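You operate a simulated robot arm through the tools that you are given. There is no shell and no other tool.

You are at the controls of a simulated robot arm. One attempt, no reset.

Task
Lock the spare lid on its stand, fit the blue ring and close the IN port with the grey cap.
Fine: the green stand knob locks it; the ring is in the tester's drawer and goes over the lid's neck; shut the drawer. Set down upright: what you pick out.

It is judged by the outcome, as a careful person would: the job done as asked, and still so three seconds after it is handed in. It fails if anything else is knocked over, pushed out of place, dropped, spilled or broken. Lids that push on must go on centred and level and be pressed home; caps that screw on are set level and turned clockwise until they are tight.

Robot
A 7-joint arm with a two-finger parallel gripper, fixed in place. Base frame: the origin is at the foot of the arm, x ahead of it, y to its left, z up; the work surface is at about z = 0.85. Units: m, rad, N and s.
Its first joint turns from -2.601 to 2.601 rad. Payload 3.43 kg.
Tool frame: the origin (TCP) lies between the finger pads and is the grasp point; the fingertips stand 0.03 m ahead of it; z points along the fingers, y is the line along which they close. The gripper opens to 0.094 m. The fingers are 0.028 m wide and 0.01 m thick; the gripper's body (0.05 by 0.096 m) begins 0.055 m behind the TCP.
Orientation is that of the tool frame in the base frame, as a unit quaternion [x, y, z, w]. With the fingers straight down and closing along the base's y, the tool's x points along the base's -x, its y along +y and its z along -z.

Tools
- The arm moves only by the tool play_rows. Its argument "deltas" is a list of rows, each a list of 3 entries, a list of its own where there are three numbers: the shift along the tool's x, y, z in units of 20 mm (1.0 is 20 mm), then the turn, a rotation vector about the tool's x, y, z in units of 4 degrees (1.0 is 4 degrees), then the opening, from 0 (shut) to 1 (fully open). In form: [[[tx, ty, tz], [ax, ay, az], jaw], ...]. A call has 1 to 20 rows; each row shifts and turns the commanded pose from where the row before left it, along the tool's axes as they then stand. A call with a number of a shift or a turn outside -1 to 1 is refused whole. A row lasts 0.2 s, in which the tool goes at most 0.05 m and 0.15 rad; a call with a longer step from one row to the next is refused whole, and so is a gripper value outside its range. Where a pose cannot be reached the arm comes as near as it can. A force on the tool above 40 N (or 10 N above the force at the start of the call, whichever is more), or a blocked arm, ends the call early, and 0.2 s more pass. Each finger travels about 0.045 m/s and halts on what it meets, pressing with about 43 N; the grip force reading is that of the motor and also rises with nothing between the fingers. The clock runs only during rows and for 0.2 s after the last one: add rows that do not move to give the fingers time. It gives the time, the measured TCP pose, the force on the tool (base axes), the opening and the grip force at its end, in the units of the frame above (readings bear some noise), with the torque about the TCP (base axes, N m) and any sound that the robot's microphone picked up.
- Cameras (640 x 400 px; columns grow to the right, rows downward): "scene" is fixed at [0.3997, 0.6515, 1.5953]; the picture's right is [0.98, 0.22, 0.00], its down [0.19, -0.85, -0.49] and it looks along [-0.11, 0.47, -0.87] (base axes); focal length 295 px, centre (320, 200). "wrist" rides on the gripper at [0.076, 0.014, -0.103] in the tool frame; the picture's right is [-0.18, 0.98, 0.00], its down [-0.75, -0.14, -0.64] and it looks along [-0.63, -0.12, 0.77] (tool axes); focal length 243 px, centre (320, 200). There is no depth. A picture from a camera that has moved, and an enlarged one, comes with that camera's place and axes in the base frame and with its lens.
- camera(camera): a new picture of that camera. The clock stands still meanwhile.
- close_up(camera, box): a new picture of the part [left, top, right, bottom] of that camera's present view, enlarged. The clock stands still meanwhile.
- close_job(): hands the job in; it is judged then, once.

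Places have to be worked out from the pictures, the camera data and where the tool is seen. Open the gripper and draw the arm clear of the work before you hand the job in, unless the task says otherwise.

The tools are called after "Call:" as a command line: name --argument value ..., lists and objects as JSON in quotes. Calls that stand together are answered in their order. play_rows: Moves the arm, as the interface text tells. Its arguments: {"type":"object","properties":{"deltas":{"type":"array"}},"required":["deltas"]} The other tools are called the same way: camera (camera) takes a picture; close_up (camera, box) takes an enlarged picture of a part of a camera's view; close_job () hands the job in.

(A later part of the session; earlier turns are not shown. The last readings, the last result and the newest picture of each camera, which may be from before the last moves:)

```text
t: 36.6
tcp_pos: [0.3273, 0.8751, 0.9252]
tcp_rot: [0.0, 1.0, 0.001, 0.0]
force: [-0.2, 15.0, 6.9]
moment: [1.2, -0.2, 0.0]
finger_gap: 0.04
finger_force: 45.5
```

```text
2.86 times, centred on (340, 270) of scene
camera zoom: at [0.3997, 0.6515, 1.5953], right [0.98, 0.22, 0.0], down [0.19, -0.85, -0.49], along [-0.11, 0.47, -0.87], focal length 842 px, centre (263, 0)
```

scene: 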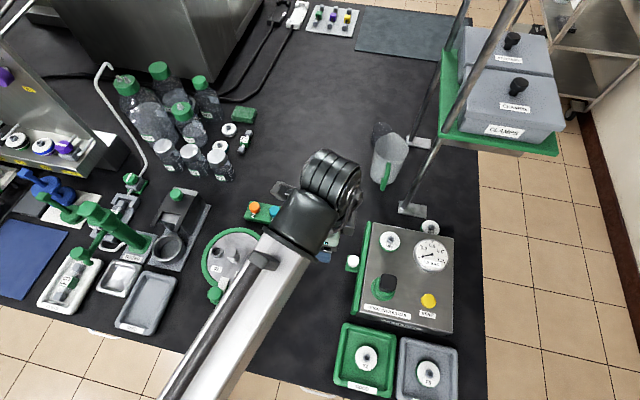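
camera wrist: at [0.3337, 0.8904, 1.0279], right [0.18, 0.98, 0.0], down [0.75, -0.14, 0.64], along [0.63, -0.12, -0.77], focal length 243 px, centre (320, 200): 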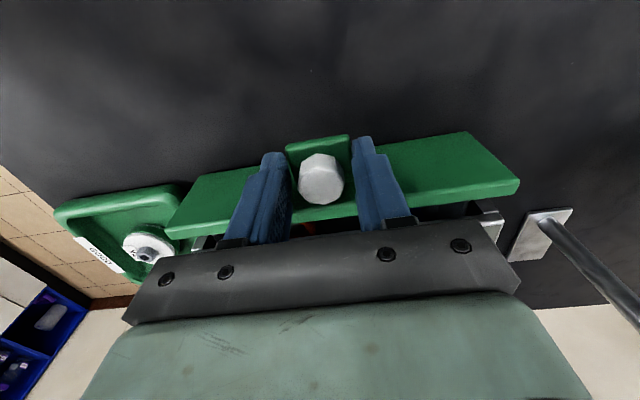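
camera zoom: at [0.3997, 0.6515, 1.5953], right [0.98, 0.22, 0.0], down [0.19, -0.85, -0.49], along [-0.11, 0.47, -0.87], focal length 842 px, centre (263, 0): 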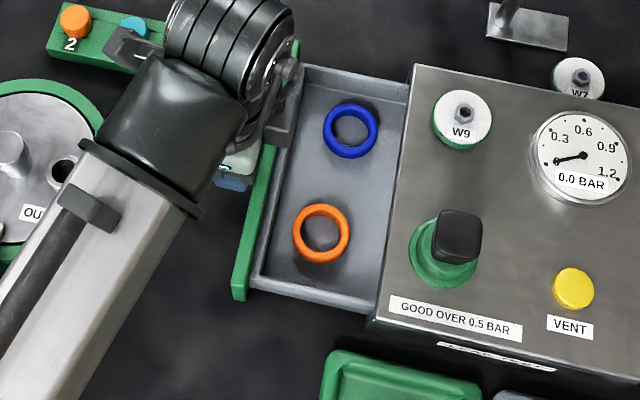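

The rings are visible, but the blue ring at about (0.415, 0.925) is beyond the 0.98 m reach. I'll pull the drawer further, watching for its end stop.

Call:
play_rows --deltas '[[[0.3, 0.06, 0], [0, 0, 0], 0], [[0.3, 0, 0], [0, 0, 0], 0], [[0.3, 0, 0], [0, 0, 0], 0], [[0.3, 0, 0], [0, 0, 0], 0]]'

```text
t: 37.6
tcp_pos: [0.3048, 0.8755, 0.9245]
tcp_rot: [0.001, 1.0, 0.0, 0.001]
force: [-0.2, 6.7, 7.5]
moment: [0.05, -0.54, 0.24]
finger_gap: 0.0396
finger_force: 44.6
```

No resistance yet at about 0.12 m out. I'll check the view before pulling more.

Call:
close_up --camera "scene" --box '[260, 200, 420, 340]'

Call:
camera --camera "wrist"

```text
2.86 times, centred on (340, 270) of scene
camera zoom: at [0.3997, 0.6515, 1.5953], right [0.98, 0.22, 0.0], down [0.19, -0.85, -0.49], along [-0.11, 0.47, -0.87], focal length 842 px, centre (263, 0)
```

zoom: 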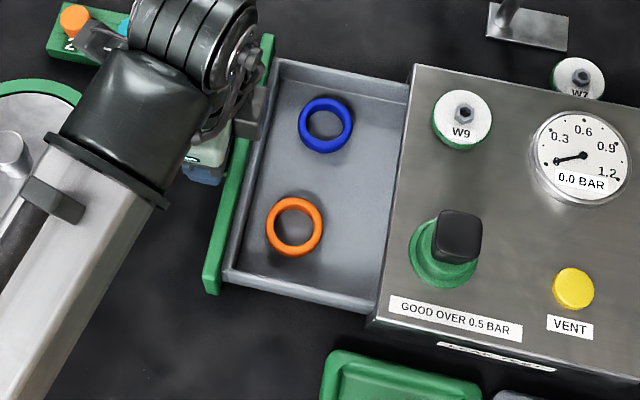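

```text
taken
camera wrist: at [0.2287, 0.8906, 1.0279], right [0.18, 0.98, 0.0], down [0.75, -0.14, 0.64], along [0.63, -0.12, -0.77], focal length 243 px, centre (320, 200)
```

wrist: 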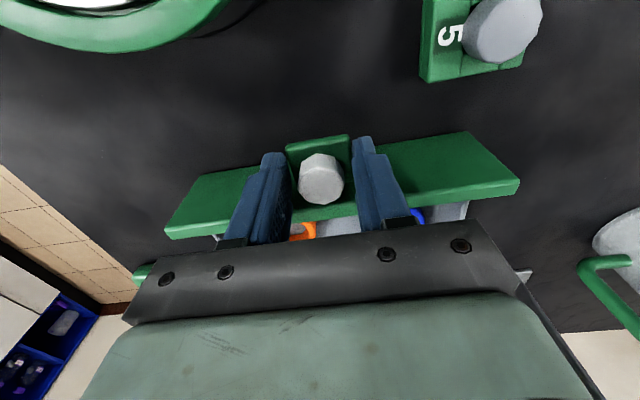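

The rack's near end is at x ≈ 0.28 and the drawer front's far end would meet it, so I can pull only about 3 cm more. I'll pull 28 mm gently.

Call:
play_rows --deltas '[[[0.35, 0.03, 0], [0, 0, 0], 0], [[0.35, 0, -0.03], [0, 0, 0], 0], [[0.35, 0, 0], [0, 0, 0], 0], [[0.3, 0, 0], [0, 0, 0], 0]]'

Call:
camera --camera "wrist"

Call:
close_up --camera "scene" --box '[240, 180, 420, 340]'

```text
t: 38.2
tcp_pos: [0.301, 0.8737, 0.9252]
tcp_rot: [0.002, 1.0, -0.002, 0.006]
force: [10.0, 0.1, -2.4]
moment: [-0.06, 0.13, 0.77]
finger_gap: 0.0398
finger_force: 45.2
stopped in row 2: the force on the tool passed its limit at 49 N (the readings are from after the stop); the commanded pose is now the measured one
```

```text
taken
camera wrist: at [0.2241, 0.8913, 1.0268], right [0.19, 0.98, 0.0], down [0.74, -0.14, 0.65], along [0.64, -0.12, -0.76], focal length 243 px, centre (320, 200)
```

wrist: 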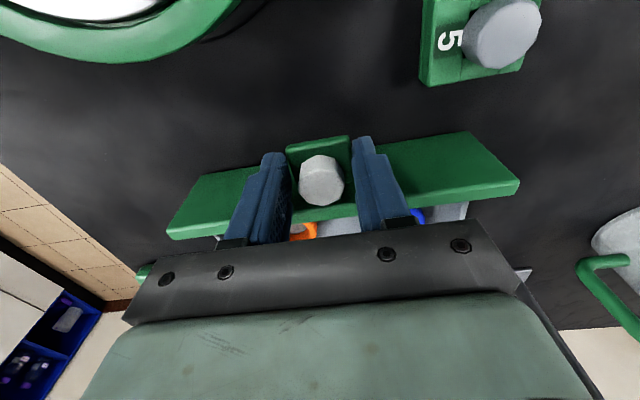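

```text
2.50 times, centred on (330, 260) of scene
camera zoom: at [0.3997, 0.6515, 1.5953], right [0.98, 0.22, 0.0], down [0.19, -0.85, -0.49], along [-0.11, 0.47, -0.87], focal length 737 px, centre (295, 50)
```

zoom: 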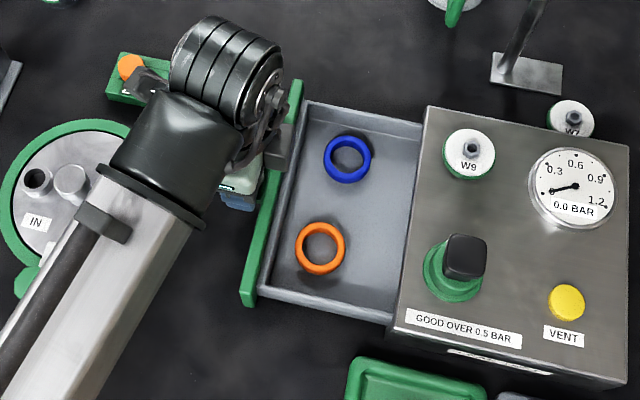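

The drawer hit its end stop at about 0.125 m, with no shift elsewhere. I'll release the tab and rise.

Call:
play_rows --deltas '[[[0, 0, 0], [0, 0, 0], 0.6], [[0, 0, 0], [0, 0, 0], 0.6], [[0, 0, 0], [0, 0, 0], 0.6], [[0, 0, -0.5], [0, 0, 0], 0.6], [[0, 0, -1], [0, 0, 0], 0.6], [[0, 0, -1], [0, 0, 0], 1], [[0, 0, -1], [0, 0, 0], 1], [[0, 0, -1], [0, 0, 0], 1], [[0, 0, -1], [0, 0, 0], 1], [[0, 0, -1], [0, 0, 0], 1]]'

Call:
camera --camera "wrist"

Call:
close_up --camera "scene" --box '[300, 190, 400, 290]'

```text
t: 40.4
tcp_pos: [0.2979, 0.8741, 1.0556]
tcp_rot: [0.003, 1.0, -0.002, 0.006]
force: [0.6, 0.3, 0.6]
moment: [0.0, -0.01, 0.03]
finger_gap: 0.0942
finger_force: 0.0
```

```text
taken
camera wrist: at [0.2215, 0.8914, 1.1565], right [0.19, 0.98, 0.0], down [0.74, -0.14, 0.65], along [0.64, -0.12, -0.76], focal length 243 px, centre (320, 200)
```

wrist: 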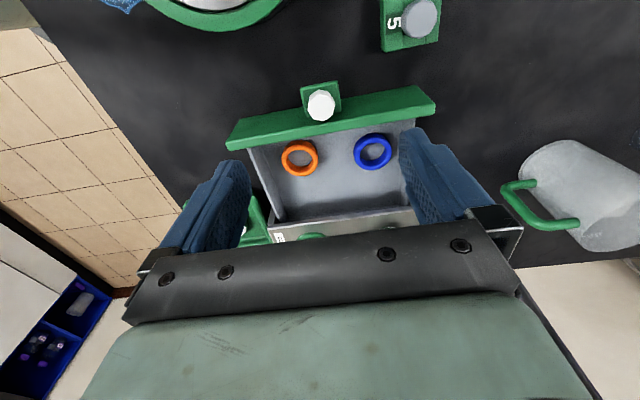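

```text
4.00 times, centred on (350, 240) of scene
camera zoom: at [0.3997, 0.6515, 1.5953], right [0.98, 0.22, 0.0], down [0.19, -0.85, -0.49], along [-0.11, 0.47, -0.87], focal length 1179 px, centre (200, 40)
```

zoom: 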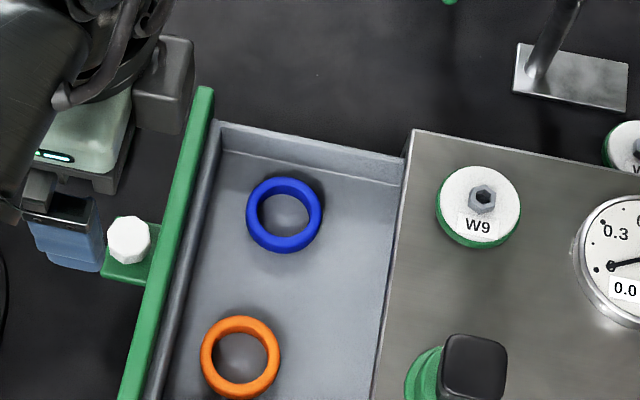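

Call:
close_up --camera "wrist" --box '[270, 90, 450, 205]'

```text
3.48 times, centred on (360, 148) of wrist
camera zoom: at [0.2215, 0.8914, 1.1565], right [0.19, 0.98, 0.0], down [0.74, -0.14, 0.65], along [0.64, -0.12, -0.76], focal length 844 px, centre (181, 383)
```

zoom: 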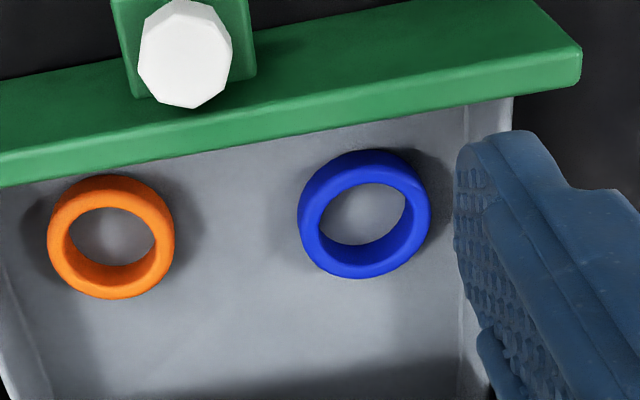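

The ring is 50 mm outside and 33 mm inside, centred at about (0.391, 0.929) with its top near z 0.873, so about 1.01 m from the base axis. I'll turn the tool so the fingers close tangentially (67° counter-clockwise) and tilt it 10° outward about the closing axis to gain reach.

Call:
play_rows --deltas '[[[0, 0, 0], [-0.06, 0.17, -0.5], 1], [[0, 0, 0], [0, 0, -1], 1], [[0, 0, 0], [0, 0, -1], 1], [[0, 0, 0], [0, 0, -1], 1], [[0, 0, 0], [0, 0, -1], 1], [[0, 0, 0], [0, 0, -1], 1], [[0, 0, 0], [0, 0, -1], 1], [[0, 0, 0], [0, 0, -1], 1], [[0, 0, 0], [0, 0, -1], 1], [[0, 0, 0], [0, 0, -1], 1], [[0, 0, 0], [0, 0, -1], 1], [[0, 0, 0], [0, 0, -1], 1], [[0, 0, 0], [0, 0, -1], 1], [[0, 0, 0], [0, 0, -1], 1], [[0, 0, 0], [0, 0, -1], 1], [[0, 0, 0], [0, 0, -1], 1], [[0, 0, 0], [0, 0, -1], 1], [[0, 0, 0], [0, 0, -0.4], 1], [[0, 0, 0], [0, -1, 0], 1], [[0, 0, 0], [0, -1, 0], 1]]'

Call:
play_rows --deltas '[[[0, 0, 0], [0, -0.5, 0], 0.8], [[0, 0, 0], [0, 0, 0], 0.8]]'

Call:
camera --camera "wrist"

Call:
camera --camera "scene"

```text
t: 44.6
tcp_pos: [0.2979, 0.8755, 1.0566]
tcp_rot: [-0.552, 0.831, 0.039, 0.059]
force: [1.0, 0.2, 0.5]
moment: [-0.03, 0.0, -0.01]
finger_gap: 0.094
finger_force: 0.1
```

```text
t: 45.2
tcp_pos: [0.2974, 0.8749, 1.0547]
tcp_rot: [-0.552, 0.829, 0.048, 0.073]
force: [0.3, 0.2, -0.1]
moment: [0.02, -0.04, 0.01]
finger_gap: 0.0753
finger_force: 0.1
```

```text
taken
camera wrist: at [0.2494, 0.7961, 1.1434], right [-0.84, 0.55, 0.03], down [0.37, 0.53, 0.76], along [0.4, 0.65, -0.64], focal length 243 px, centre (320, 200)
```

wrist: 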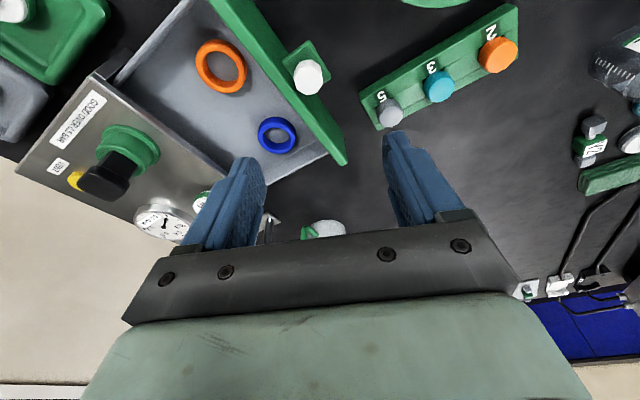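

```text
taken
```

scene: 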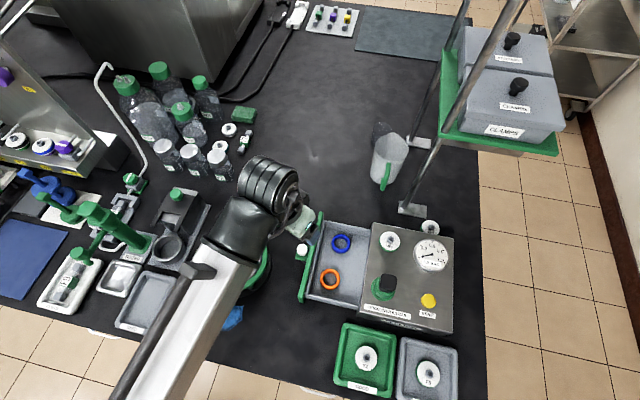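

The tool is yawed 67° with a 10° tilt. I'll move over the ring and check how near the arm can get.

Call:
play_rows --deltas '[[[-0.672, -0.656, 0.83], [0, 0, 0], 0.75], [[-0.672, -0.656, 0.83], [0, 0, 0], 0.75], [[-0.672, -0.656, 0.83], [0, 0, 0], 0.75], [[-0.672, -0.656, 0.83], [0, 0, 0], 0.75], [[-0.672, -0.656, 0.83], [0, 0, 0], 0.75], [[0, 0, 0], [0, 0, 0], 0.75]]'

Call:
camera --camera "wrist"

Call:
close_up --camera "scene" --box '[270, 180, 430, 300]'

```text
t: 46.6
tcp_pos: [0.3915, 0.9227, 0.9851]
tcp_rot: [-0.551, 0.83, 0.048, 0.073]
force: [-0.6, 0.3, -0.1]
moment: [0.03, -0.05, 0.03]
finger_gap: 0.0706
finger_force: 0.0
```

```text
taken
camera wrist: at [0.3427, 0.8436, 1.072], right [-0.84, 0.55, 0.03], down [0.37, 0.53, 0.76], along [0.4, 0.65, -0.64], focal length 243 px, centre (320, 200)
```

wrist: 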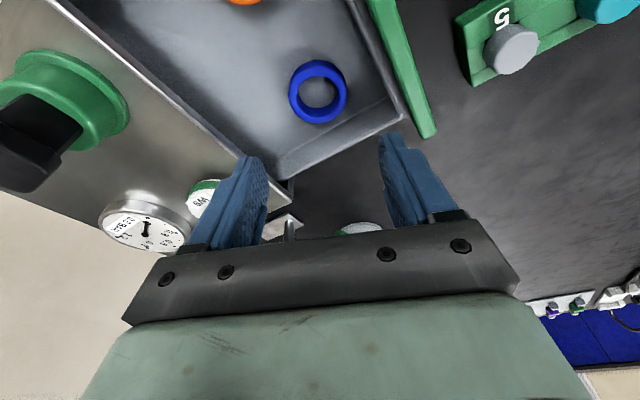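

```text
3.33 times, centred on (350, 240) of scene
camera zoom: at [0.3997, 0.6515, 1.5953], right [0.98, 0.22, 0.0], down [0.19, -0.85, -0.49], along [-0.11, 0.47, -0.87], focal length 983 px, centre (220, 67)
```

zoom: 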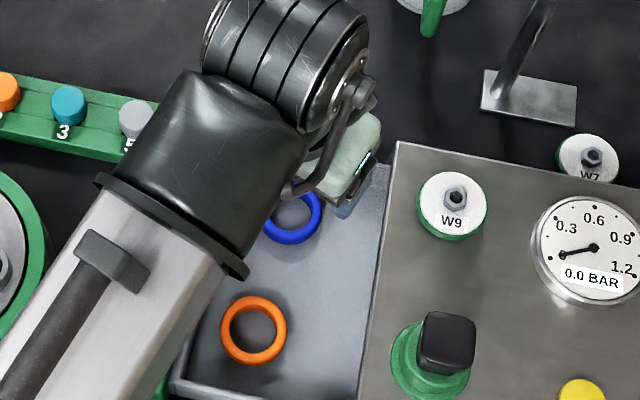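

The arm reaches this tilted pose exactly. I'll zoom in on the ring for a refined centre before descending.

Call:
close_up --camera "wrist" --box '[250, 40, 410, 150]'

```text
3.64 times, centred on (330, 95) of wrist
camera zoom: at [0.3427, 0.8436, 1.072], right [-0.84, 0.55, 0.03], down [0.37, 0.53, 0.76], along [0.4, 0.65, -0.64], focal length 882 px, centre (284, 582)
```

zoom: 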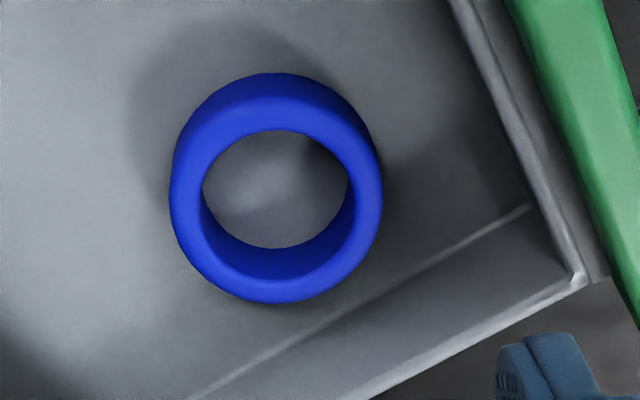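

Two wrist views agree on the ring top at (0.3925, 0.929, 0.873), inner diameter about 34 mm. The drawer wall is close on the -x side, so I narrow the opening to about 59 mm and descend part of the way.

Call:
play_rows --deltas '[[[0.15, 0.019, 0.925], [0, 0, 0], 0.63], [[0.15, 0.019, 0.925], [0, 0, 0], 0.63], [[0.15, 0.019, 0.925], [0, 0, 0], 0.63], [[0.1, 0.019, 0.5], [0, 0, 0], 0.63], [[0, 0, 0], [0, 0, 0], 0.63]]'

Call:
camera --camera "wrist"

Call:
close_up --camera "wrist" --box '[220, 60, 440, 230]'

```text
t: 47.8
tcp_pos: [0.3882, 0.9244, 0.9179]
tcp_rot: [-0.552, 0.829, 0.048, 0.073]
force: [0.4, -0.1, 0.5]
moment: [0.02, 0.01, -0.04]
finger_gap: 0.0592
finger_force: 0.1
```

```text
taken
camera wrist: at [0.3395, 0.8458, 1.0068], right [-0.84, 0.55, 0.03], down [0.37, 0.53, 0.76], along [0.4, 0.65, -0.64], focal length 243 px, centre (320, 200)
```

wrist: 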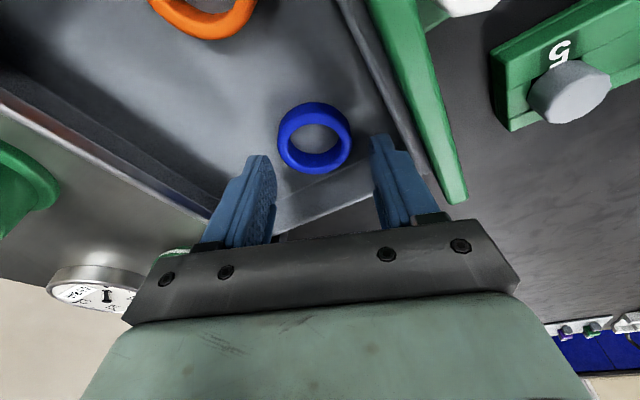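

```text
2.35 times, centred on (330, 145) of wrist
camera zoom: at [0.3395, 0.8458, 1.0068], right [-0.84, 0.55, 0.03], down [0.37, 0.53, 0.76], along [0.4, 0.65, -0.64], focal length 571 px, centre (296, 329)
```

zoom: 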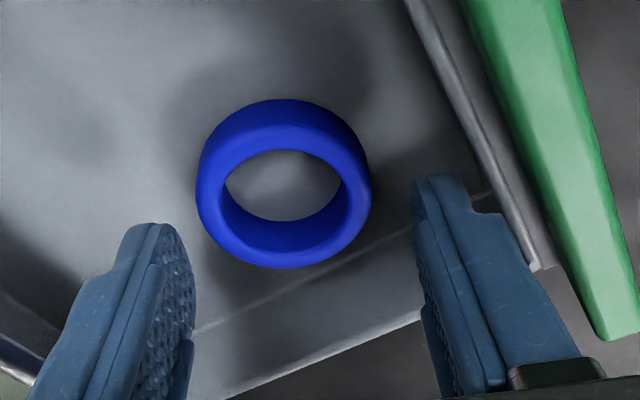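

The ring is at (0.3935, 0.930), slightly off-centre toward the +x finger. I'll shift 2.7 mm and descend to put the fingertips just above the drawer floor.

Call:
play_rows --deltas '[[[0.03, -0.135, 0.35], [0, 0, 0], 0.63], [[0.03, 0, 0.35], [0, 0, 0], 0.63], [[0.03, 0, 0.35], [0, 0, 0], 0.63], [[0, 0, 0], [0, 0, 0], 0.63], [[0, 0, 0], [0, 0, 0], 0.63]]'

Call:
close_up --camera "wrist" --box '[220, 60, 440, 230]'

```text
t: 49.0
tcp_pos: [0.3907, 0.9251, 0.8984]
tcp_rot: [-0.552, 0.83, 0.048, 0.073]
force: [0.6, 0.0, -0.6]
moment: [-0.02, -0.01, -0.01]
finger_gap: 0.0592
finger_force: 0.1
```

```text
2.35 times, centred on (330, 145) of wrist
camera zoom: at [0.3421, 0.8466, 0.9854], right [-0.84, 0.55, 0.03], down [0.37, 0.53, 0.76], along [0.4, 0.65, -0.64], focal length 571 px, centre (296, 329)
```

zoom: 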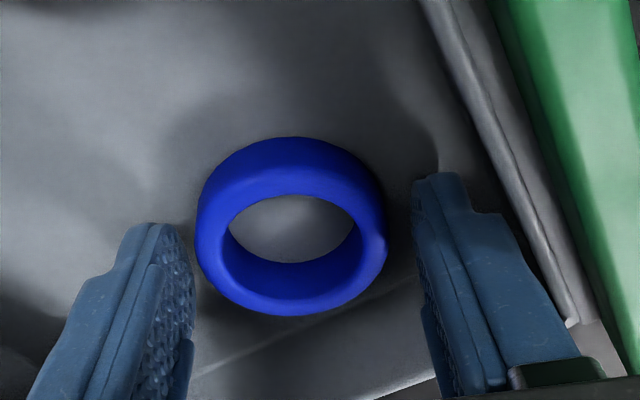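

The ring sits centred between the fingers. I'll lower another 3 mm carefully and check for floor contact.

Call:
play_rows --deltas '[[[0.026, -0.06, 0.15], [0, 0, 0], 0.63], [[0, 0, 0], [0, 0, 0], 0.63], [[0, 0, 0], [0, 0, 0], 0.63]]'

```text
t: 49.8
tcp_pos: [0.3924, 0.9261, 0.8953]
tcp_rot: [-0.553, 0.829, 0.048, 0.073]
force: [-1.5, 0.7, 10.2]
moment: [-0.17, -0.03, -0.07]
finger_gap: 0.0594
finger_force: 0.0
```

Contact with the drawer floor at 10 N, so the fingertips are at floor level. I'll back off 1 mm and close on the ring.

Call:
play_rows --deltas '[[[-0.01, 0, -0.06], [0, 0, 0], 0.63], [[0, 0, 0], [0, 0, 0], 0.3], [[0, 0, 0], [0, 0, 0], 0.3], [[0, 0, 0], [0, 0, 0], 0.3], [[0, 0, 0], [0, 0, 0], 0.3]]'

Call:
close_up --camera "wrist" --box '[220, 60, 440, 230]'

```text
t: 51.0
tcp_pos: [0.3929, 0.9254, 0.897]
tcp_rot: [-0.553, 0.829, 0.049, 0.074]
force: [-0.4, -0.7, -0.5]
moment: [-0.02, -0.03, 0.0]
finger_gap: 0.0443
finger_force: 42.8
```

```text
2.35 times, centred on (330, 145) of wrist
camera zoom: at [0.3436, 0.847, 0.9842], right [-0.84, 0.55, 0.03], down [0.37, 0.53, 0.76], along [0.4, 0.65, -0.64], focal length 571 px, centre (296, 329)
```

zoom: 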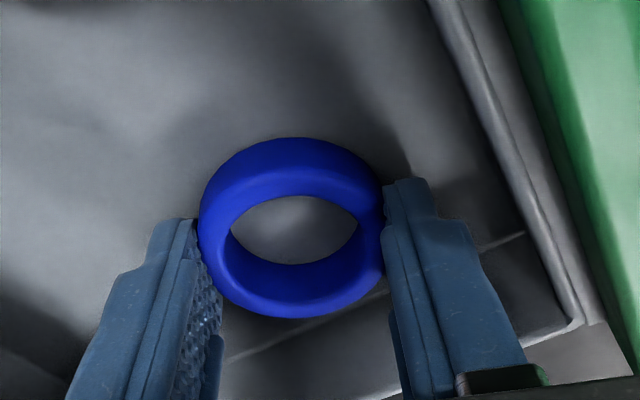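

The gripper holds the ring at 43 N. I'll lift it straight up slowly by 40 mm.

Call:
play_rows --deltas '[[[-0.087, 0, -0.49], [0, 0, 0], 0.3], [[-0.087, 0, -0.49], [0, 0, 0], 0.3], [[-0.174, 0, -0.985], [0, 0, 0], 0.3], [[0, 0, 0], [0, 0, 0], 0.3]]'

Call:
close_up --camera "wrist" --box '[220, 60, 440, 230]'

Call:
close_up --camera "scene" --box '[270, 180, 430, 300]'

```text
t: 52.0
tcp_pos: [0.3944, 0.9265, 0.9339]
tcp_rot: [-0.552, 0.829, 0.049, 0.073]
force: [0.5, 0.5, 0.2]
moment: [0.02, -0.01, 0.03]
finger_gap: 0.0444
finger_force: 43.4
```

```text
2.35 times, centred on (330, 145) of wrist
camera zoom: at [0.3454, 0.8472, 1.0222], right [-0.84, 0.55, 0.03], down [0.37, 0.53, 0.76], along [0.4, 0.65, -0.64], focal length 571 px, centre (296, 329)
```

zoom: 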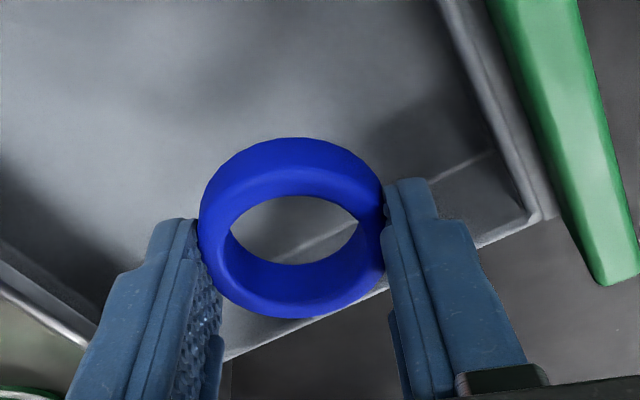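

```text
3.33 times, centred on (350, 240) of scene
camera zoom: at [0.3997, 0.6515, 1.5953], right [0.98, 0.22, 0.0], down [0.19, -0.85, -0.49], along [-0.11, 0.47, -0.87], focal length 983 px, centre (220, 67)
```

zoom: 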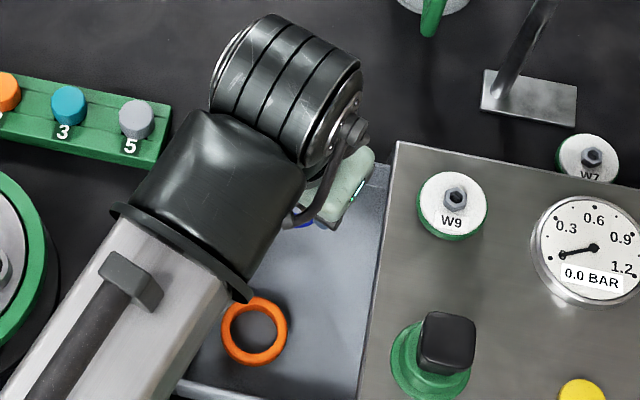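

The ring is held and lifted, riding level with the tool tilted 10°. I'll raise it well clear and carry it to above the lid stand.

Call:
play_rows --deltas '[[[-0.174, 0, -0.985], [0, 0, 0], 0.3], [[-0.174, 0, -0.985], [0, 0, 0], 0.3], [[-0.174, 0, -0.985], [0, 0, 0], 0.3], [[-0.174, 0, -0.985], [0, 0, 0], 0.3], [[-0.174, 0, -0.985], [0, 0, 0], 0.3], [[0.9, 0.87, -0.16], [0, 0, 0], 0.3], [[0.9, 0.87, -0.16], [0, 0, 0], 0.3], [[0.9, 0.87, -0.16], [0, 0, 0], 0.3], [[0.9, 0.87, -0.16], [0, 0, 0], 0.3], [[0.9, 0.87, -0.16], [0, 0, 0], 0.3], [[0.9, 0.87, -0.16], [0, 0, 0], 0.3], [[0.9, 0.87, -0.16], [0, 0, 0], 0.3], [[0.9, 0.87, -0.16], [0, 0, 0], 0.3]]'

Call:
play_rows --deltas '[[[0, 0, 0], [0.174, 0, 0.985], 0.3], [[0, 0, 0], [0.174, 0, 0.985], 0.3], [[0, 0, 0], [0.174, 0, 0.985], 0.3], [[0, 0, 0], [0.174, 0, 0.985], 0.3], [[0, 0, 0], [0.174, 0, 0.985], 0.3], [[0, 0, 0], [0.174, 0, 0.985], 0.3], [[0, 0, 0], [0.174, 0, 0.985], 0.3], [[0, 0, 0], [0.174, 0, 0.985], 0.3], [[0, 0, 0], [0.174, 0, 0.985], 0.3], [[0, 0, 0], [0.174, 0, 0.985], 0.3], [[0, 0, 0], [0.174, 0, 0.985], 0.3], [[0, 0, 0], [0.174, 0, 0.985], 0.3], [[0, 0, 0], [0.174, 0, 0.985], 0.3], [[0, 0, 0], [0.174, 0, 0.985], 0.3], [[0, 0, 0], [0.174, 0, 0.985], 0.3], [[0, 0, 0], [0.174, 0, 0.985], 0.3], [[0, 0, 0], [0.145, 0, 0.82], 0.3], [[0, 0, 0], [0, 0, 0], 0.3]]'

Call:
camera --camera "wrist"

Call:
camera --camera "scene"

```text
t: 54.8
tcp_pos: [0.2076, 0.8425, 1.0341]
tcp_rot: [-0.553, 0.829, 0.049, 0.072]
force: [-1.4, -0.1, 0.1]
moment: [0.0, 0.01, 0.0]
finger_gap: 0.0443
finger_force: 42.9
```

```text
t: 58.6
tcp_pos: [0.208, 0.8449, 1.0357]
tcp_rot: [0.001, 0.996, 0.0, 0.088]
force: [0.4, -0.2, -0.4]
moment: [-0.02, 0.0, -0.02]
finger_gap: 0.0444
finger_force: 43.1
```

```text
taken
camera wrist: at [0.1154, 0.86, 1.1235], right [0.18, 0.98, 0.03], down [0.63, -0.14, 0.76], along [0.76, -0.12, -0.64], focal length 243 px, centre (320, 200)
```

wrist: 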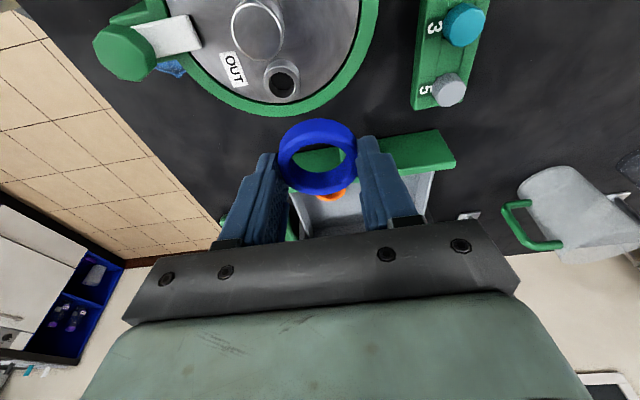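

```text
taken
```

scene: 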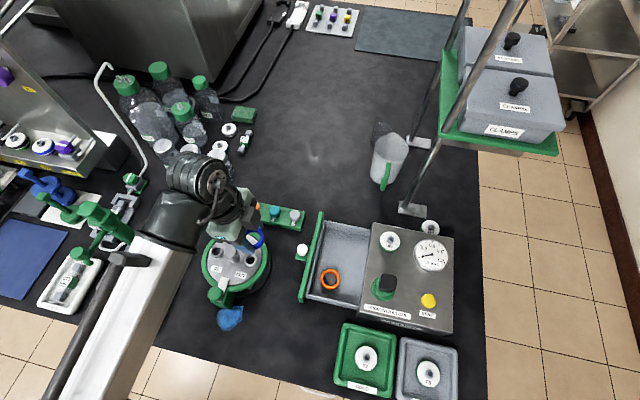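

The ring is level, with the fingers now closing along y. I'll move over the neck with the ring's underside about 20 mm above the neck top, then compare them in the wrist view.

Call:
play_rows --deltas '[[[0.785, -0.305, 0.06], [0, 0, 0], 0.3], [[0.785, -0.305, 0.06], [0, 0, 0], 0.3], [[0.785, -0.305, 0.06], [0, 0, 0], 0.3], [[0.785, -0.305, 0.06], [0, 0, 0], 0.3], [[0, 0, 0], [0, 0, 0], 0.3]]'

Call:
camera --camera "wrist"

Call:
close_up --camera "wrist" --box '[240, 90, 400, 210]'

Call:
close_up --camera "scene" --box '[190, 210, 290, 310]'

```text
t: 59.8
tcp_pos: [0.1473, 0.8188, 1.0216]
tcp_rot: [0.0, 0.996, 0.0, 0.088]
force: [0.3, 0.7, -0.7]
moment: [-0.02, 0.02, 0.02]
finger_gap: 0.0443
finger_force: 42.9
```

```text
taken
camera wrist: at [0.0546, 0.8354, 1.109], right [0.18, 0.98, 0.03], down [0.63, -0.14, 0.76], along [0.76, -0.12, -0.64], focal length 243 px, centre (320, 200)
```

wrist: 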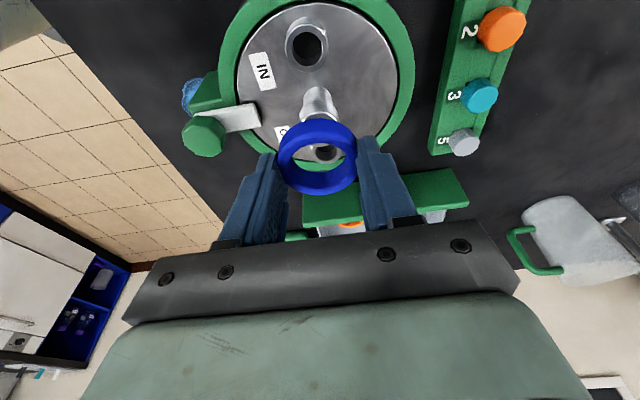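

```text
3.33 times, centred on (320, 150) of wrist
camera zoom: at [0.0546, 0.8354, 1.109], right [0.18, 0.98, 0.03], down [0.63, -0.14, 0.76], along [0.76, -0.12, -0.64], focal length 809 px, centre (320, 367)
```

zoom: 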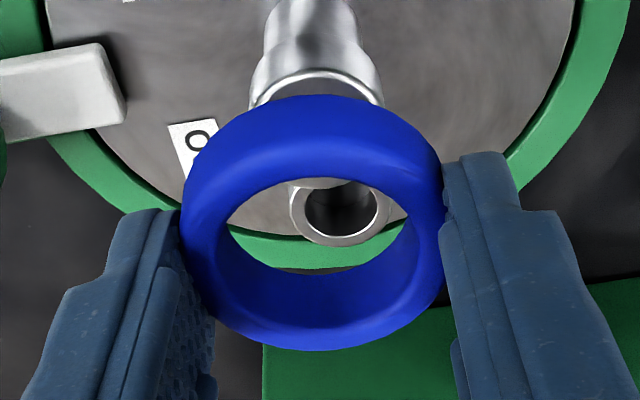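

```text
4.00 times, centred on (240, 260) of scene
camera zoom: at [0.3997, 0.6515, 1.5953], right [0.98, 0.22, 0.0], down [0.19, -0.85, -0.49], along [-0.11, 0.47, -0.87], focal length 1179 px, centre (640, -40)
```

zoom: 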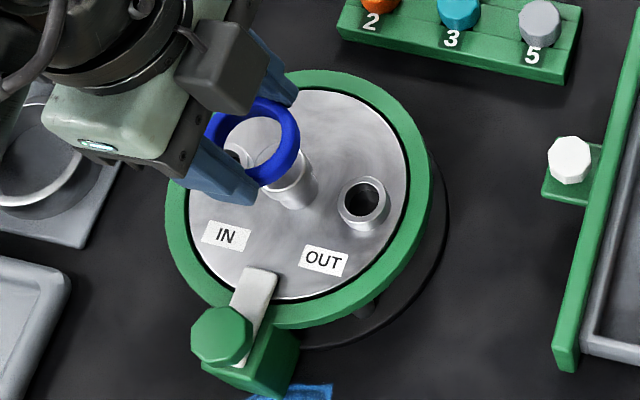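

The view shows the neck's widened head, about 28 mm against the ring's 34 mm bore. I judge the neck centre at about (0.150, 0.8225) and the ring at (0.152, 0.819), so I'll shift (-2, +3.7 mm), lower 16 mm and look again.

Call:
play_rows --deltas '[[[0.12, 0.093, 0.385], [0, 0, 0], 0.3], [[0.12, 0.093, 0.385], [0, 0, 0], 0.3], [[0, 0, 0], [0, 0, 0], 0.3], [[0, 0, 0], [0, 0, 0], 0.3]]'

Call:
close_up --camera "wrist" --box '[240, 90, 400, 210]'

Call:
close_up --camera "scene" --box '[200, 215, 270, 285]'

```text
t: 60.8
tcp_pos: [0.1436, 0.8236, 1.0047]
tcp_rot: [0.0, 0.996, 0.0, 0.088]
force: [0.5, -0.6, 0.2]
moment: [0.0, -0.02, 0.01]
finger_gap: 0.0445
finger_force: 43.1
```

```text
3.33 times, centred on (320, 150) of wrist
camera zoom: at [0.0527, 0.8393, 1.0919], right [0.18, 0.98, 0.03], down [0.63, -0.14, 0.76], along [0.76, -0.12, -0.64], focal length 809 px, centre (320, 367)
```

zoom: 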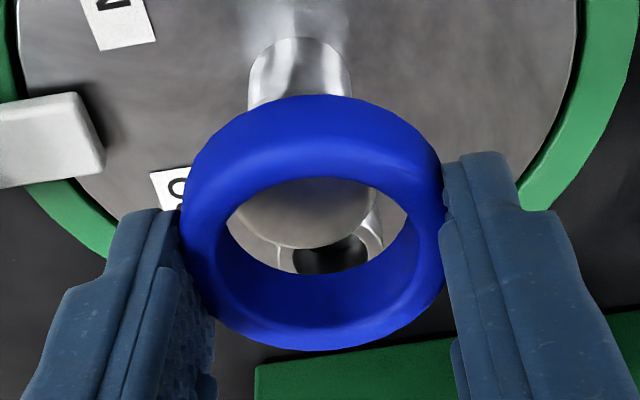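

```text
5.71 times, centred on (235, 250) of scene
camera zoom: at [0.3997, 0.6515, 1.5953], right [0.98, 0.22, 0.0], down [0.19, -0.85, -0.49], along [-0.11, 0.47, -0.87], focal length 1685 px, centre (806, -86)
```

zoom: 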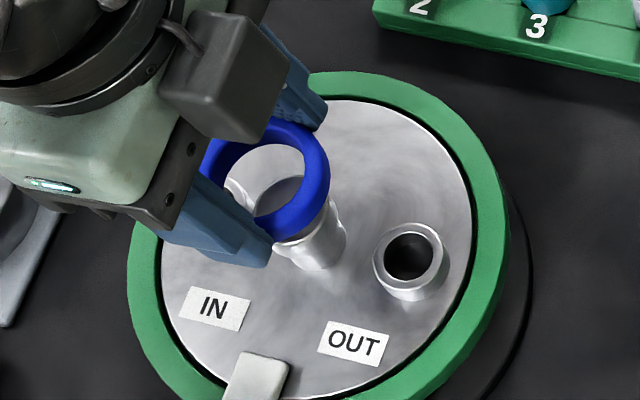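

The neck head is now visible through the ring's bore, and the offset looks to be within about 2 mm. I'll take a tighter scene view as a check.

Call:
close_up --camera "scene" --box '[218, 228, 258, 266]'

```text
10.53 times, centred on (238, 247) of scene
camera zoom: at [0.3997, 0.6515, 1.5953], right [0.98, 0.22, 0.0], down [0.19, -0.85, -0.49], along [-0.11, 0.47, -0.87], focal length 3104 px, centre (1183, -295)
```

zoom: 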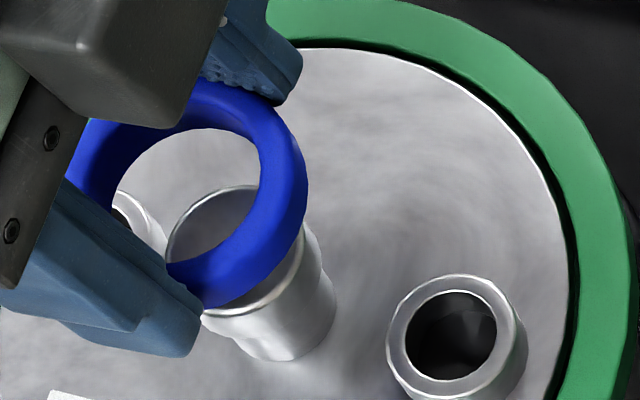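

I'll take an even tighter scene view so I can measure the ring and neck ellipses accurately.

Call:
close_up --camera "scene" --box '[222, 232, 246, 252]'

Call:
close_up --camera "wrist" --box '[270, 95, 370, 185]'

```text
16.00 times, centred on (234, 242) of scene
camera zoom: at [0.3997, 0.6515, 1.5953], right [0.98, 0.22, 0.0], down [0.19, -0.85, -0.49], along [-0.11, 0.47, -0.87], focal length 4718 px, centre (1696, -472)
```

zoom: 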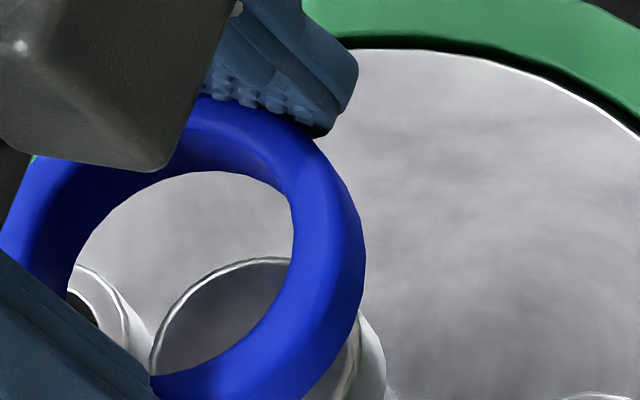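

```text
4.44 times, centred on (320, 140) of wrist
camera zoom: at [0.0527, 0.8393, 1.0919], right [0.18, 0.98, 0.03], down [0.63, -0.14, 0.76], along [0.76, -0.12, -0.64], focal length 1078 px, centre (320, 467)
```

zoom: 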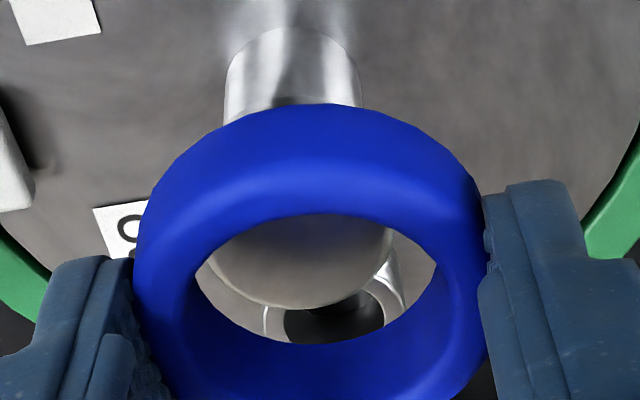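

Combining both views, the neck head is centred about 6 mm in +x and 3 mm in -y from the ring, with its top near z 0.956. I'll shift accordingly at this height and re-check.

Call:
play_rows --deltas '[[[-0.295, -0.15, 0.052], [0, 0, 0], 0.3], [[0, 0, 0], [0, 0, 0], 0.3], [[0, 0, 0], [0, 0, 0], 0.3]]'

Call:
close_up --camera "scene" --box '[218, 230, 258, 255]'

Call:
close_up --camera "wrist" --box '[270, 95, 370, 185]'

```text
t: 61.6
tcp_pos: [0.1509, 0.8214, 1.0044]
tcp_rot: [0.001, 0.996, 0.0, 0.088]
force: [0.4, -0.2, 0.0]
moment: [-0.01, -0.03, 0.04]
finger_gap: 0.0444
finger_force: 43.2
```

```text
16.00 times, centred on (238, 242) of scene
camera zoom: at [0.3997, 0.6515, 1.5953], right [0.98, 0.22, 0.0], down [0.19, -0.85, -0.49], along [-0.11, 0.47, -0.87], focal length 4718 px, centre (1632, -480)
```

zoom: 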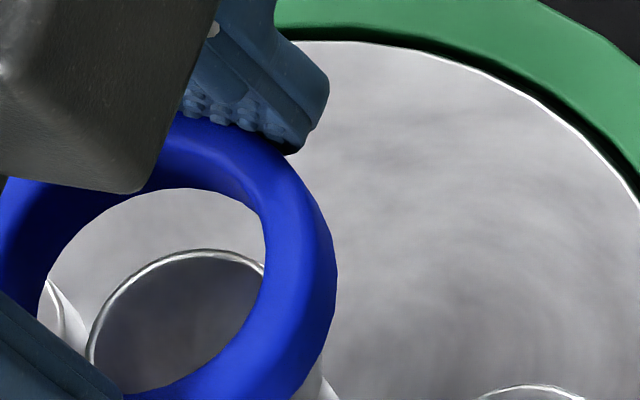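

```text
4.44 times, centred on (320, 140) of wrist
camera zoom: at [0.0587, 0.8369, 1.0916], right [0.18, 0.98, 0.03], down [0.63, -0.14, 0.76], along [0.76, -0.12, -0.64], focal length 1078 px, centre (320, 467)
```

zoom: 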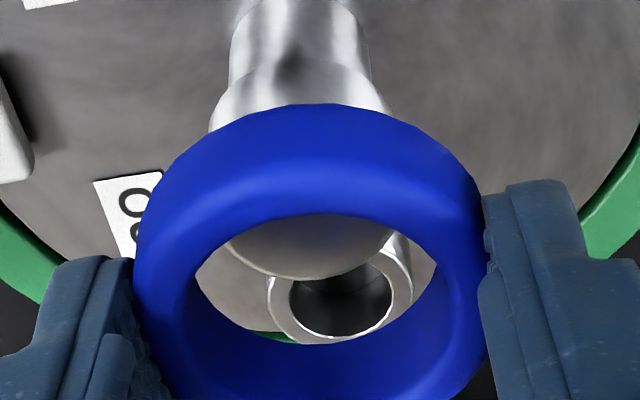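

Both views now agree to within about 1 mm. With a final -1 mm trim in y, I'll lower the ring 20 mm over the neck, watching the force.

Call:
play_rows --deltas '[[[-0.02, -0.05, 0], [0, 0, 0], 0.3], [[0.043, 0, 0.246], [0, 0, 0], 0.3], [[0.043, 0, 0.246], [0, 0, 0], 0.3], [[0.043, 0, 0.246], [0, 0, 0], 0.3], [[0.043, 0, 0.246], [0, 0, 0], 0.3], [[0, 0, 0], [0, 0, 0], 0.3]]'

Call:
close_up --camera "scene" --box '[218, 230, 258, 255]'

Call:
close_up --camera "wrist" --box '[270, 95, 370, 185]'

```text
t: 63.0
tcp_pos: [0.1511, 0.8195, 0.9848]
tcp_rot: [0.0, 0.996, 0.0, 0.088]
force: [0.8, 0.0, -0.1]
moment: [0.0, -0.02, 0.02]
finger_gap: 0.0443
finger_force: 42.9
```

```text
16.00 times, centred on (238, 242) of scene
camera zoom: at [0.3997, 0.6515, 1.5953], right [0.98, 0.22, 0.0], down [0.19, -0.85, -0.49], along [-0.11, 0.47, -0.87], focal length 4718 px, centre (1632, -480)
```

zoom: 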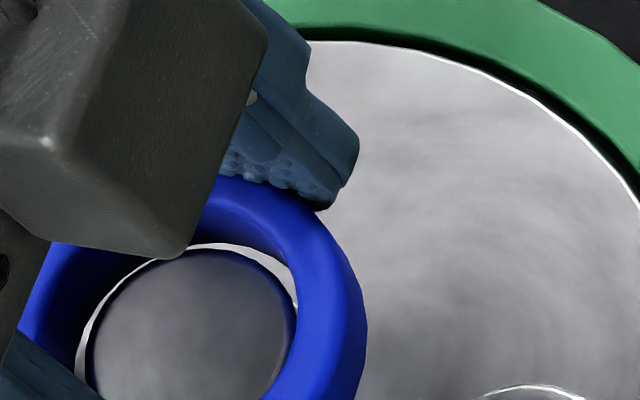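

```text
4.44 times, centred on (320, 140) of wrist
camera zoom: at [0.0588, 0.8358, 1.0728], right [0.18, 0.98, 0.03], down [0.63, -0.14, 0.76], along [0.76, -0.12, -0.64], focal length 1078 px, centre (320, 467)
```

zoom: 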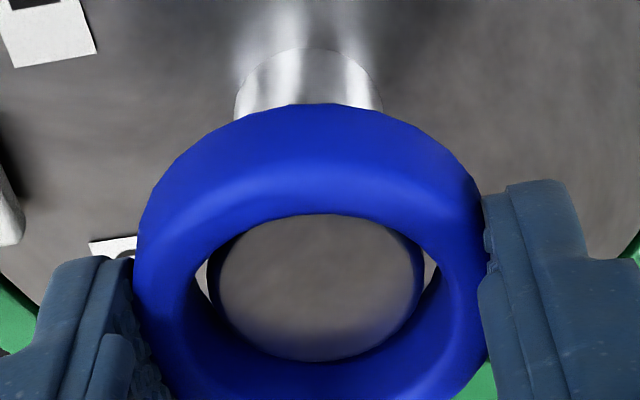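

The neck head is inside the ring's bore and centred, with no contact force. Continuing down.

Call:
play_rows --deltas '[[[0.043, 0, 0.246], [0, 0, 0], 0.3], [[0.043, 0, 0.246], [0, 0, 0], 0.3], [[0.043, 0, 0.246], [0, 0, 0], 0.3], [[0, 0, 0], [0, 0, 0], 0.3]]'

Call:
close_up --camera "wrist" --box '[240, 60, 400, 200]'

```text
t: 64.0
tcp_pos: [0.1532, 0.8194, 0.9699]
tcp_rot: [0.001, 0.996, 0.0, 0.087]
force: [-0.1, -0.8, -0.2]
moment: [-0.01, 0.0, 0.0]
finger_gap: 0.0441
finger_force: 43.5
```

```text
2.86 times, centred on (320, 130) of wrist
camera zoom: at [0.0598, 0.8358, 1.058], right [0.18, 0.98, 0.03], down [0.63, -0.14, 0.76], along [0.76, -0.12, -0.64], focal length 693 px, centre (320, 400)
```

zoom: 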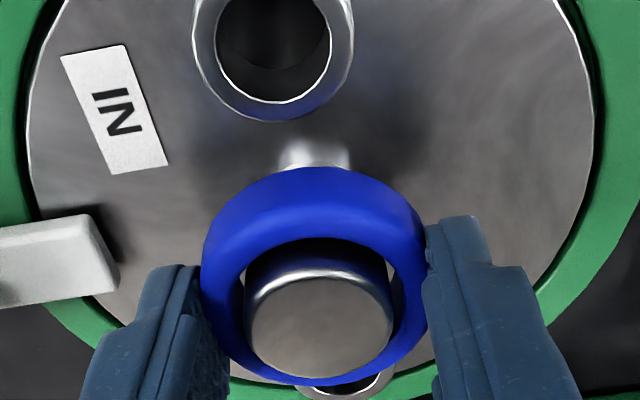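

The ring slides freely down the neck. I'll continue in small steps until it touches the lid.

Call:
play_rows --deltas '[[[0.035, 0, 0.197], [0, 0, 0], 0.3], [[0.035, 0, 0.197], [0, 0, 0], 0.3], [[0.035, 0, 0.197], [0, 0, 0], 0.3], [[0, 0, 0], [0, 0, 0], 0.3]]'

Call:
close_up --camera "wrist" --box '[240, 60, 400, 200]'

```text
t: 65.0
tcp_pos: [0.1516, 0.8193, 0.9573]
tcp_rot: [0.001, 0.996, 0.0, 0.088]
force: [0.2, 0.0, 0.0]
moment: [0.0, -0.01, -0.01]
finger_gap: 0.0442
finger_force: 42.5
```

```text
2.86 times, centred on (320, 130) of wrist
camera zoom: at [0.0598, 0.8354, 1.0456], right [0.18, 0.98, 0.03], down [0.63, -0.14, 0.76], along [0.76, -0.12, -0.64], focal length 693 px, centre (320, 400)
```

zoom: 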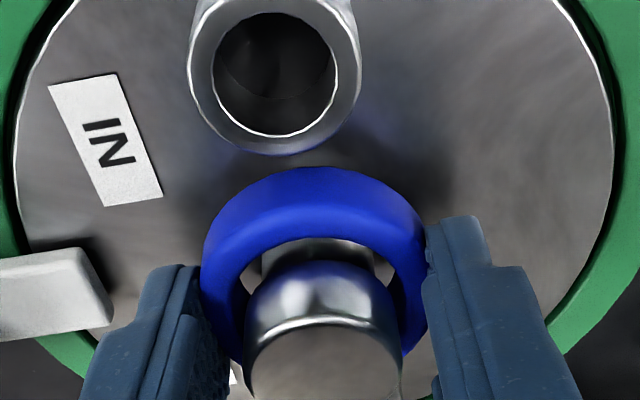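

Still no contact. I'll continue a few more millimetres.

Call:
play_rows --deltas '[[[0.0175, 0, 0.0985], [0, 0, 0], 0.3], [[0.0175, 0, 0.0985], [0, 0, 0], 0.3], [[0, 0, 0], [0, 0, 0], 0.3]]'

Call:
play_rows --deltas '[[[0.0088, 0, 0.05], [0, 0, 0], 0.3], [[0, 0, 0], [0, 0, 0], 0.3]]'

```text
t: 65.8
tcp_pos: [0.1514, 0.8211, 0.9544]
tcp_rot: [0.0, 0.996, 0.0, 0.088]
force: [-1.1, -0.3, 0.2]
moment: [0.01, 0.0, -0.02]
finger_gap: 0.0444
finger_force: 43.0
```

```text
t: 66.4
tcp_pos: [0.1499, 0.82, 0.9525]
tcp_rot: [0.0, 0.996, 0.0, 0.087]
force: [-0.1, 0.0, 0.9]
moment: [-0.01, -0.01, 0.02]
finger_gap: 0.0446
finger_force: 42.6
```

Call:
play_rows --deltas '[[[0.0088, 0, 0.05], [0, 0, 0], 0.3], [[0.0088, 0, 0.05], [0, 0, 0], 0.3], [[0, 0, 0], [0, 0, 0], 0.3]]'

Call:
close_up --camera "wrist" --box '[240, 60, 400, 200]'

```text
t: 67.2
tcp_pos: [0.1496, 0.8198, 0.9518]
tcp_rot: [0.001, 0.996, 0.0, 0.088]
force: [0.2, 0.4, 0.3]
moment: [-0.02, 0.01, 0.02]
finger_gap: 0.0441
finger_force: 43.1
```

```text
2.86 times, centred on (320, 130) of wrist
camera zoom: at [0.0578, 0.8354, 1.0383], right [0.18, 0.98, 0.03], down [0.63, -0.14, 0.76], along [0.76, -0.12, -0.64], focal length 693 px, centre (320, 400)
```

zoom: 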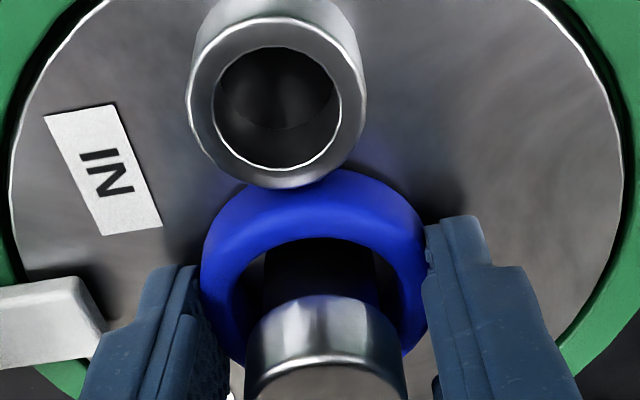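

Still free. Continuing down millimetre by millimetre until contact.

Call:
play_rows --deltas '[[[0.0, 0, 0.05], [0, 0, 0], 0.3], [[0.0088, 0, 0.05], [0, 0, 0], 0.3], [[0, 0, 0], [0, 0, 0], 0.3]]'

Call:
play_rows --deltas '[[[0.0, 0, 0.05], [0, 0, 0], 0.3], [[0.0088, 0, 0.05], [0, 0, 0], 0.3], [[0, 0, 0], [0, 0, 0], 0.3]]'

```text
t: 68.0
tcp_pos: [0.1494, 0.8195, 0.9489]
tcp_rot: [0.0, 0.996, 0.001, 0.087]
force: [-3.3, 5.4, 24.7]
moment: [-0.18, 0.2, -0.06]
finger_gap: 0.0443
finger_force: 42.7
```

```text
t: 68.4
tcp_pos: [0.1503, 0.82, 0.9499]
tcp_rot: [0.0, 0.996, 0.001, 0.088]
force: [-0.5, -3.1, 11.6]
moment: [-0.32, 0.13, -0.01]
finger_gap: 0.0443
finger_force: 43.3
stopped in row 2: the force on the tool passed its limit at 43 N (the readings are from after the stop); the commanded pose is now the measured one
```

Contact at z ≈ 0.950 means the ring's underside is on the lid surface at about 0.916. I'll ease off slightly, open just enough to free the ring and check.

Call:
play_rows --deltas '[[[0, 0, -0.03], [0, 0, 0], 0.3], [[0, 0, 0], [0, 0, 0], 0.58], [[0, 0, 0], [0, 0, 0], 0.58], [[0, 0, 0], [0, 0, 0], 0.58]]'

Call:
close_up --camera "wrist" --box '[240, 60, 400, 200]'

Call:
close_up --camera "scene" --box '[200, 220, 280, 290]'

```text
t: 69.4
tcp_pos: [0.1505, 0.8216, 0.9493]
tcp_rot: [-0.001, 0.996, 0.0, 0.087]
force: [0.0, -0.7, -0.9]
moment: [0.01, 0.0, 0.01]
finger_gap: 0.0544
finger_force: 0.1
```

```text
2.86 times, centred on (320, 130) of wrist
camera zoom: at [0.0581, 0.836, 1.0378], right [0.18, 0.98, 0.03], down [0.63, -0.14, 0.76], along [0.76, -0.12, -0.64], focal length 693 px, centre (320, 400)
```

zoom: 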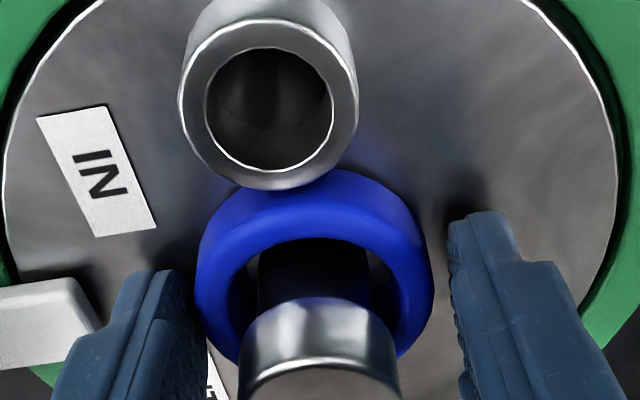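

```text
5.71 times, centred on (240, 255) of scene
camera zoom: at [0.3997, 0.6515, 1.5953], right [0.98, 0.22, 0.0], down [0.19, -0.85, -0.49], along [-0.11, 0.47, -0.87], focal length 1685 px, centre (777, -114)
```

zoom: 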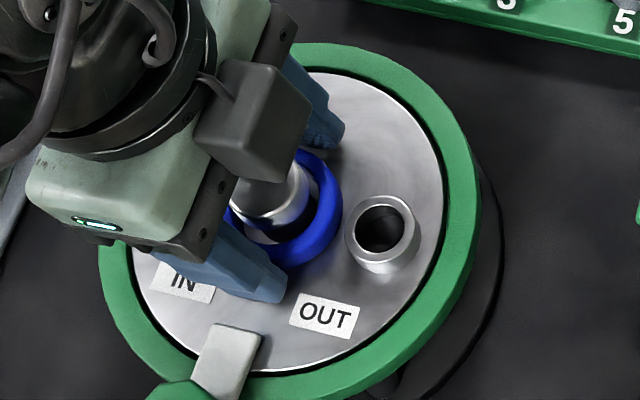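

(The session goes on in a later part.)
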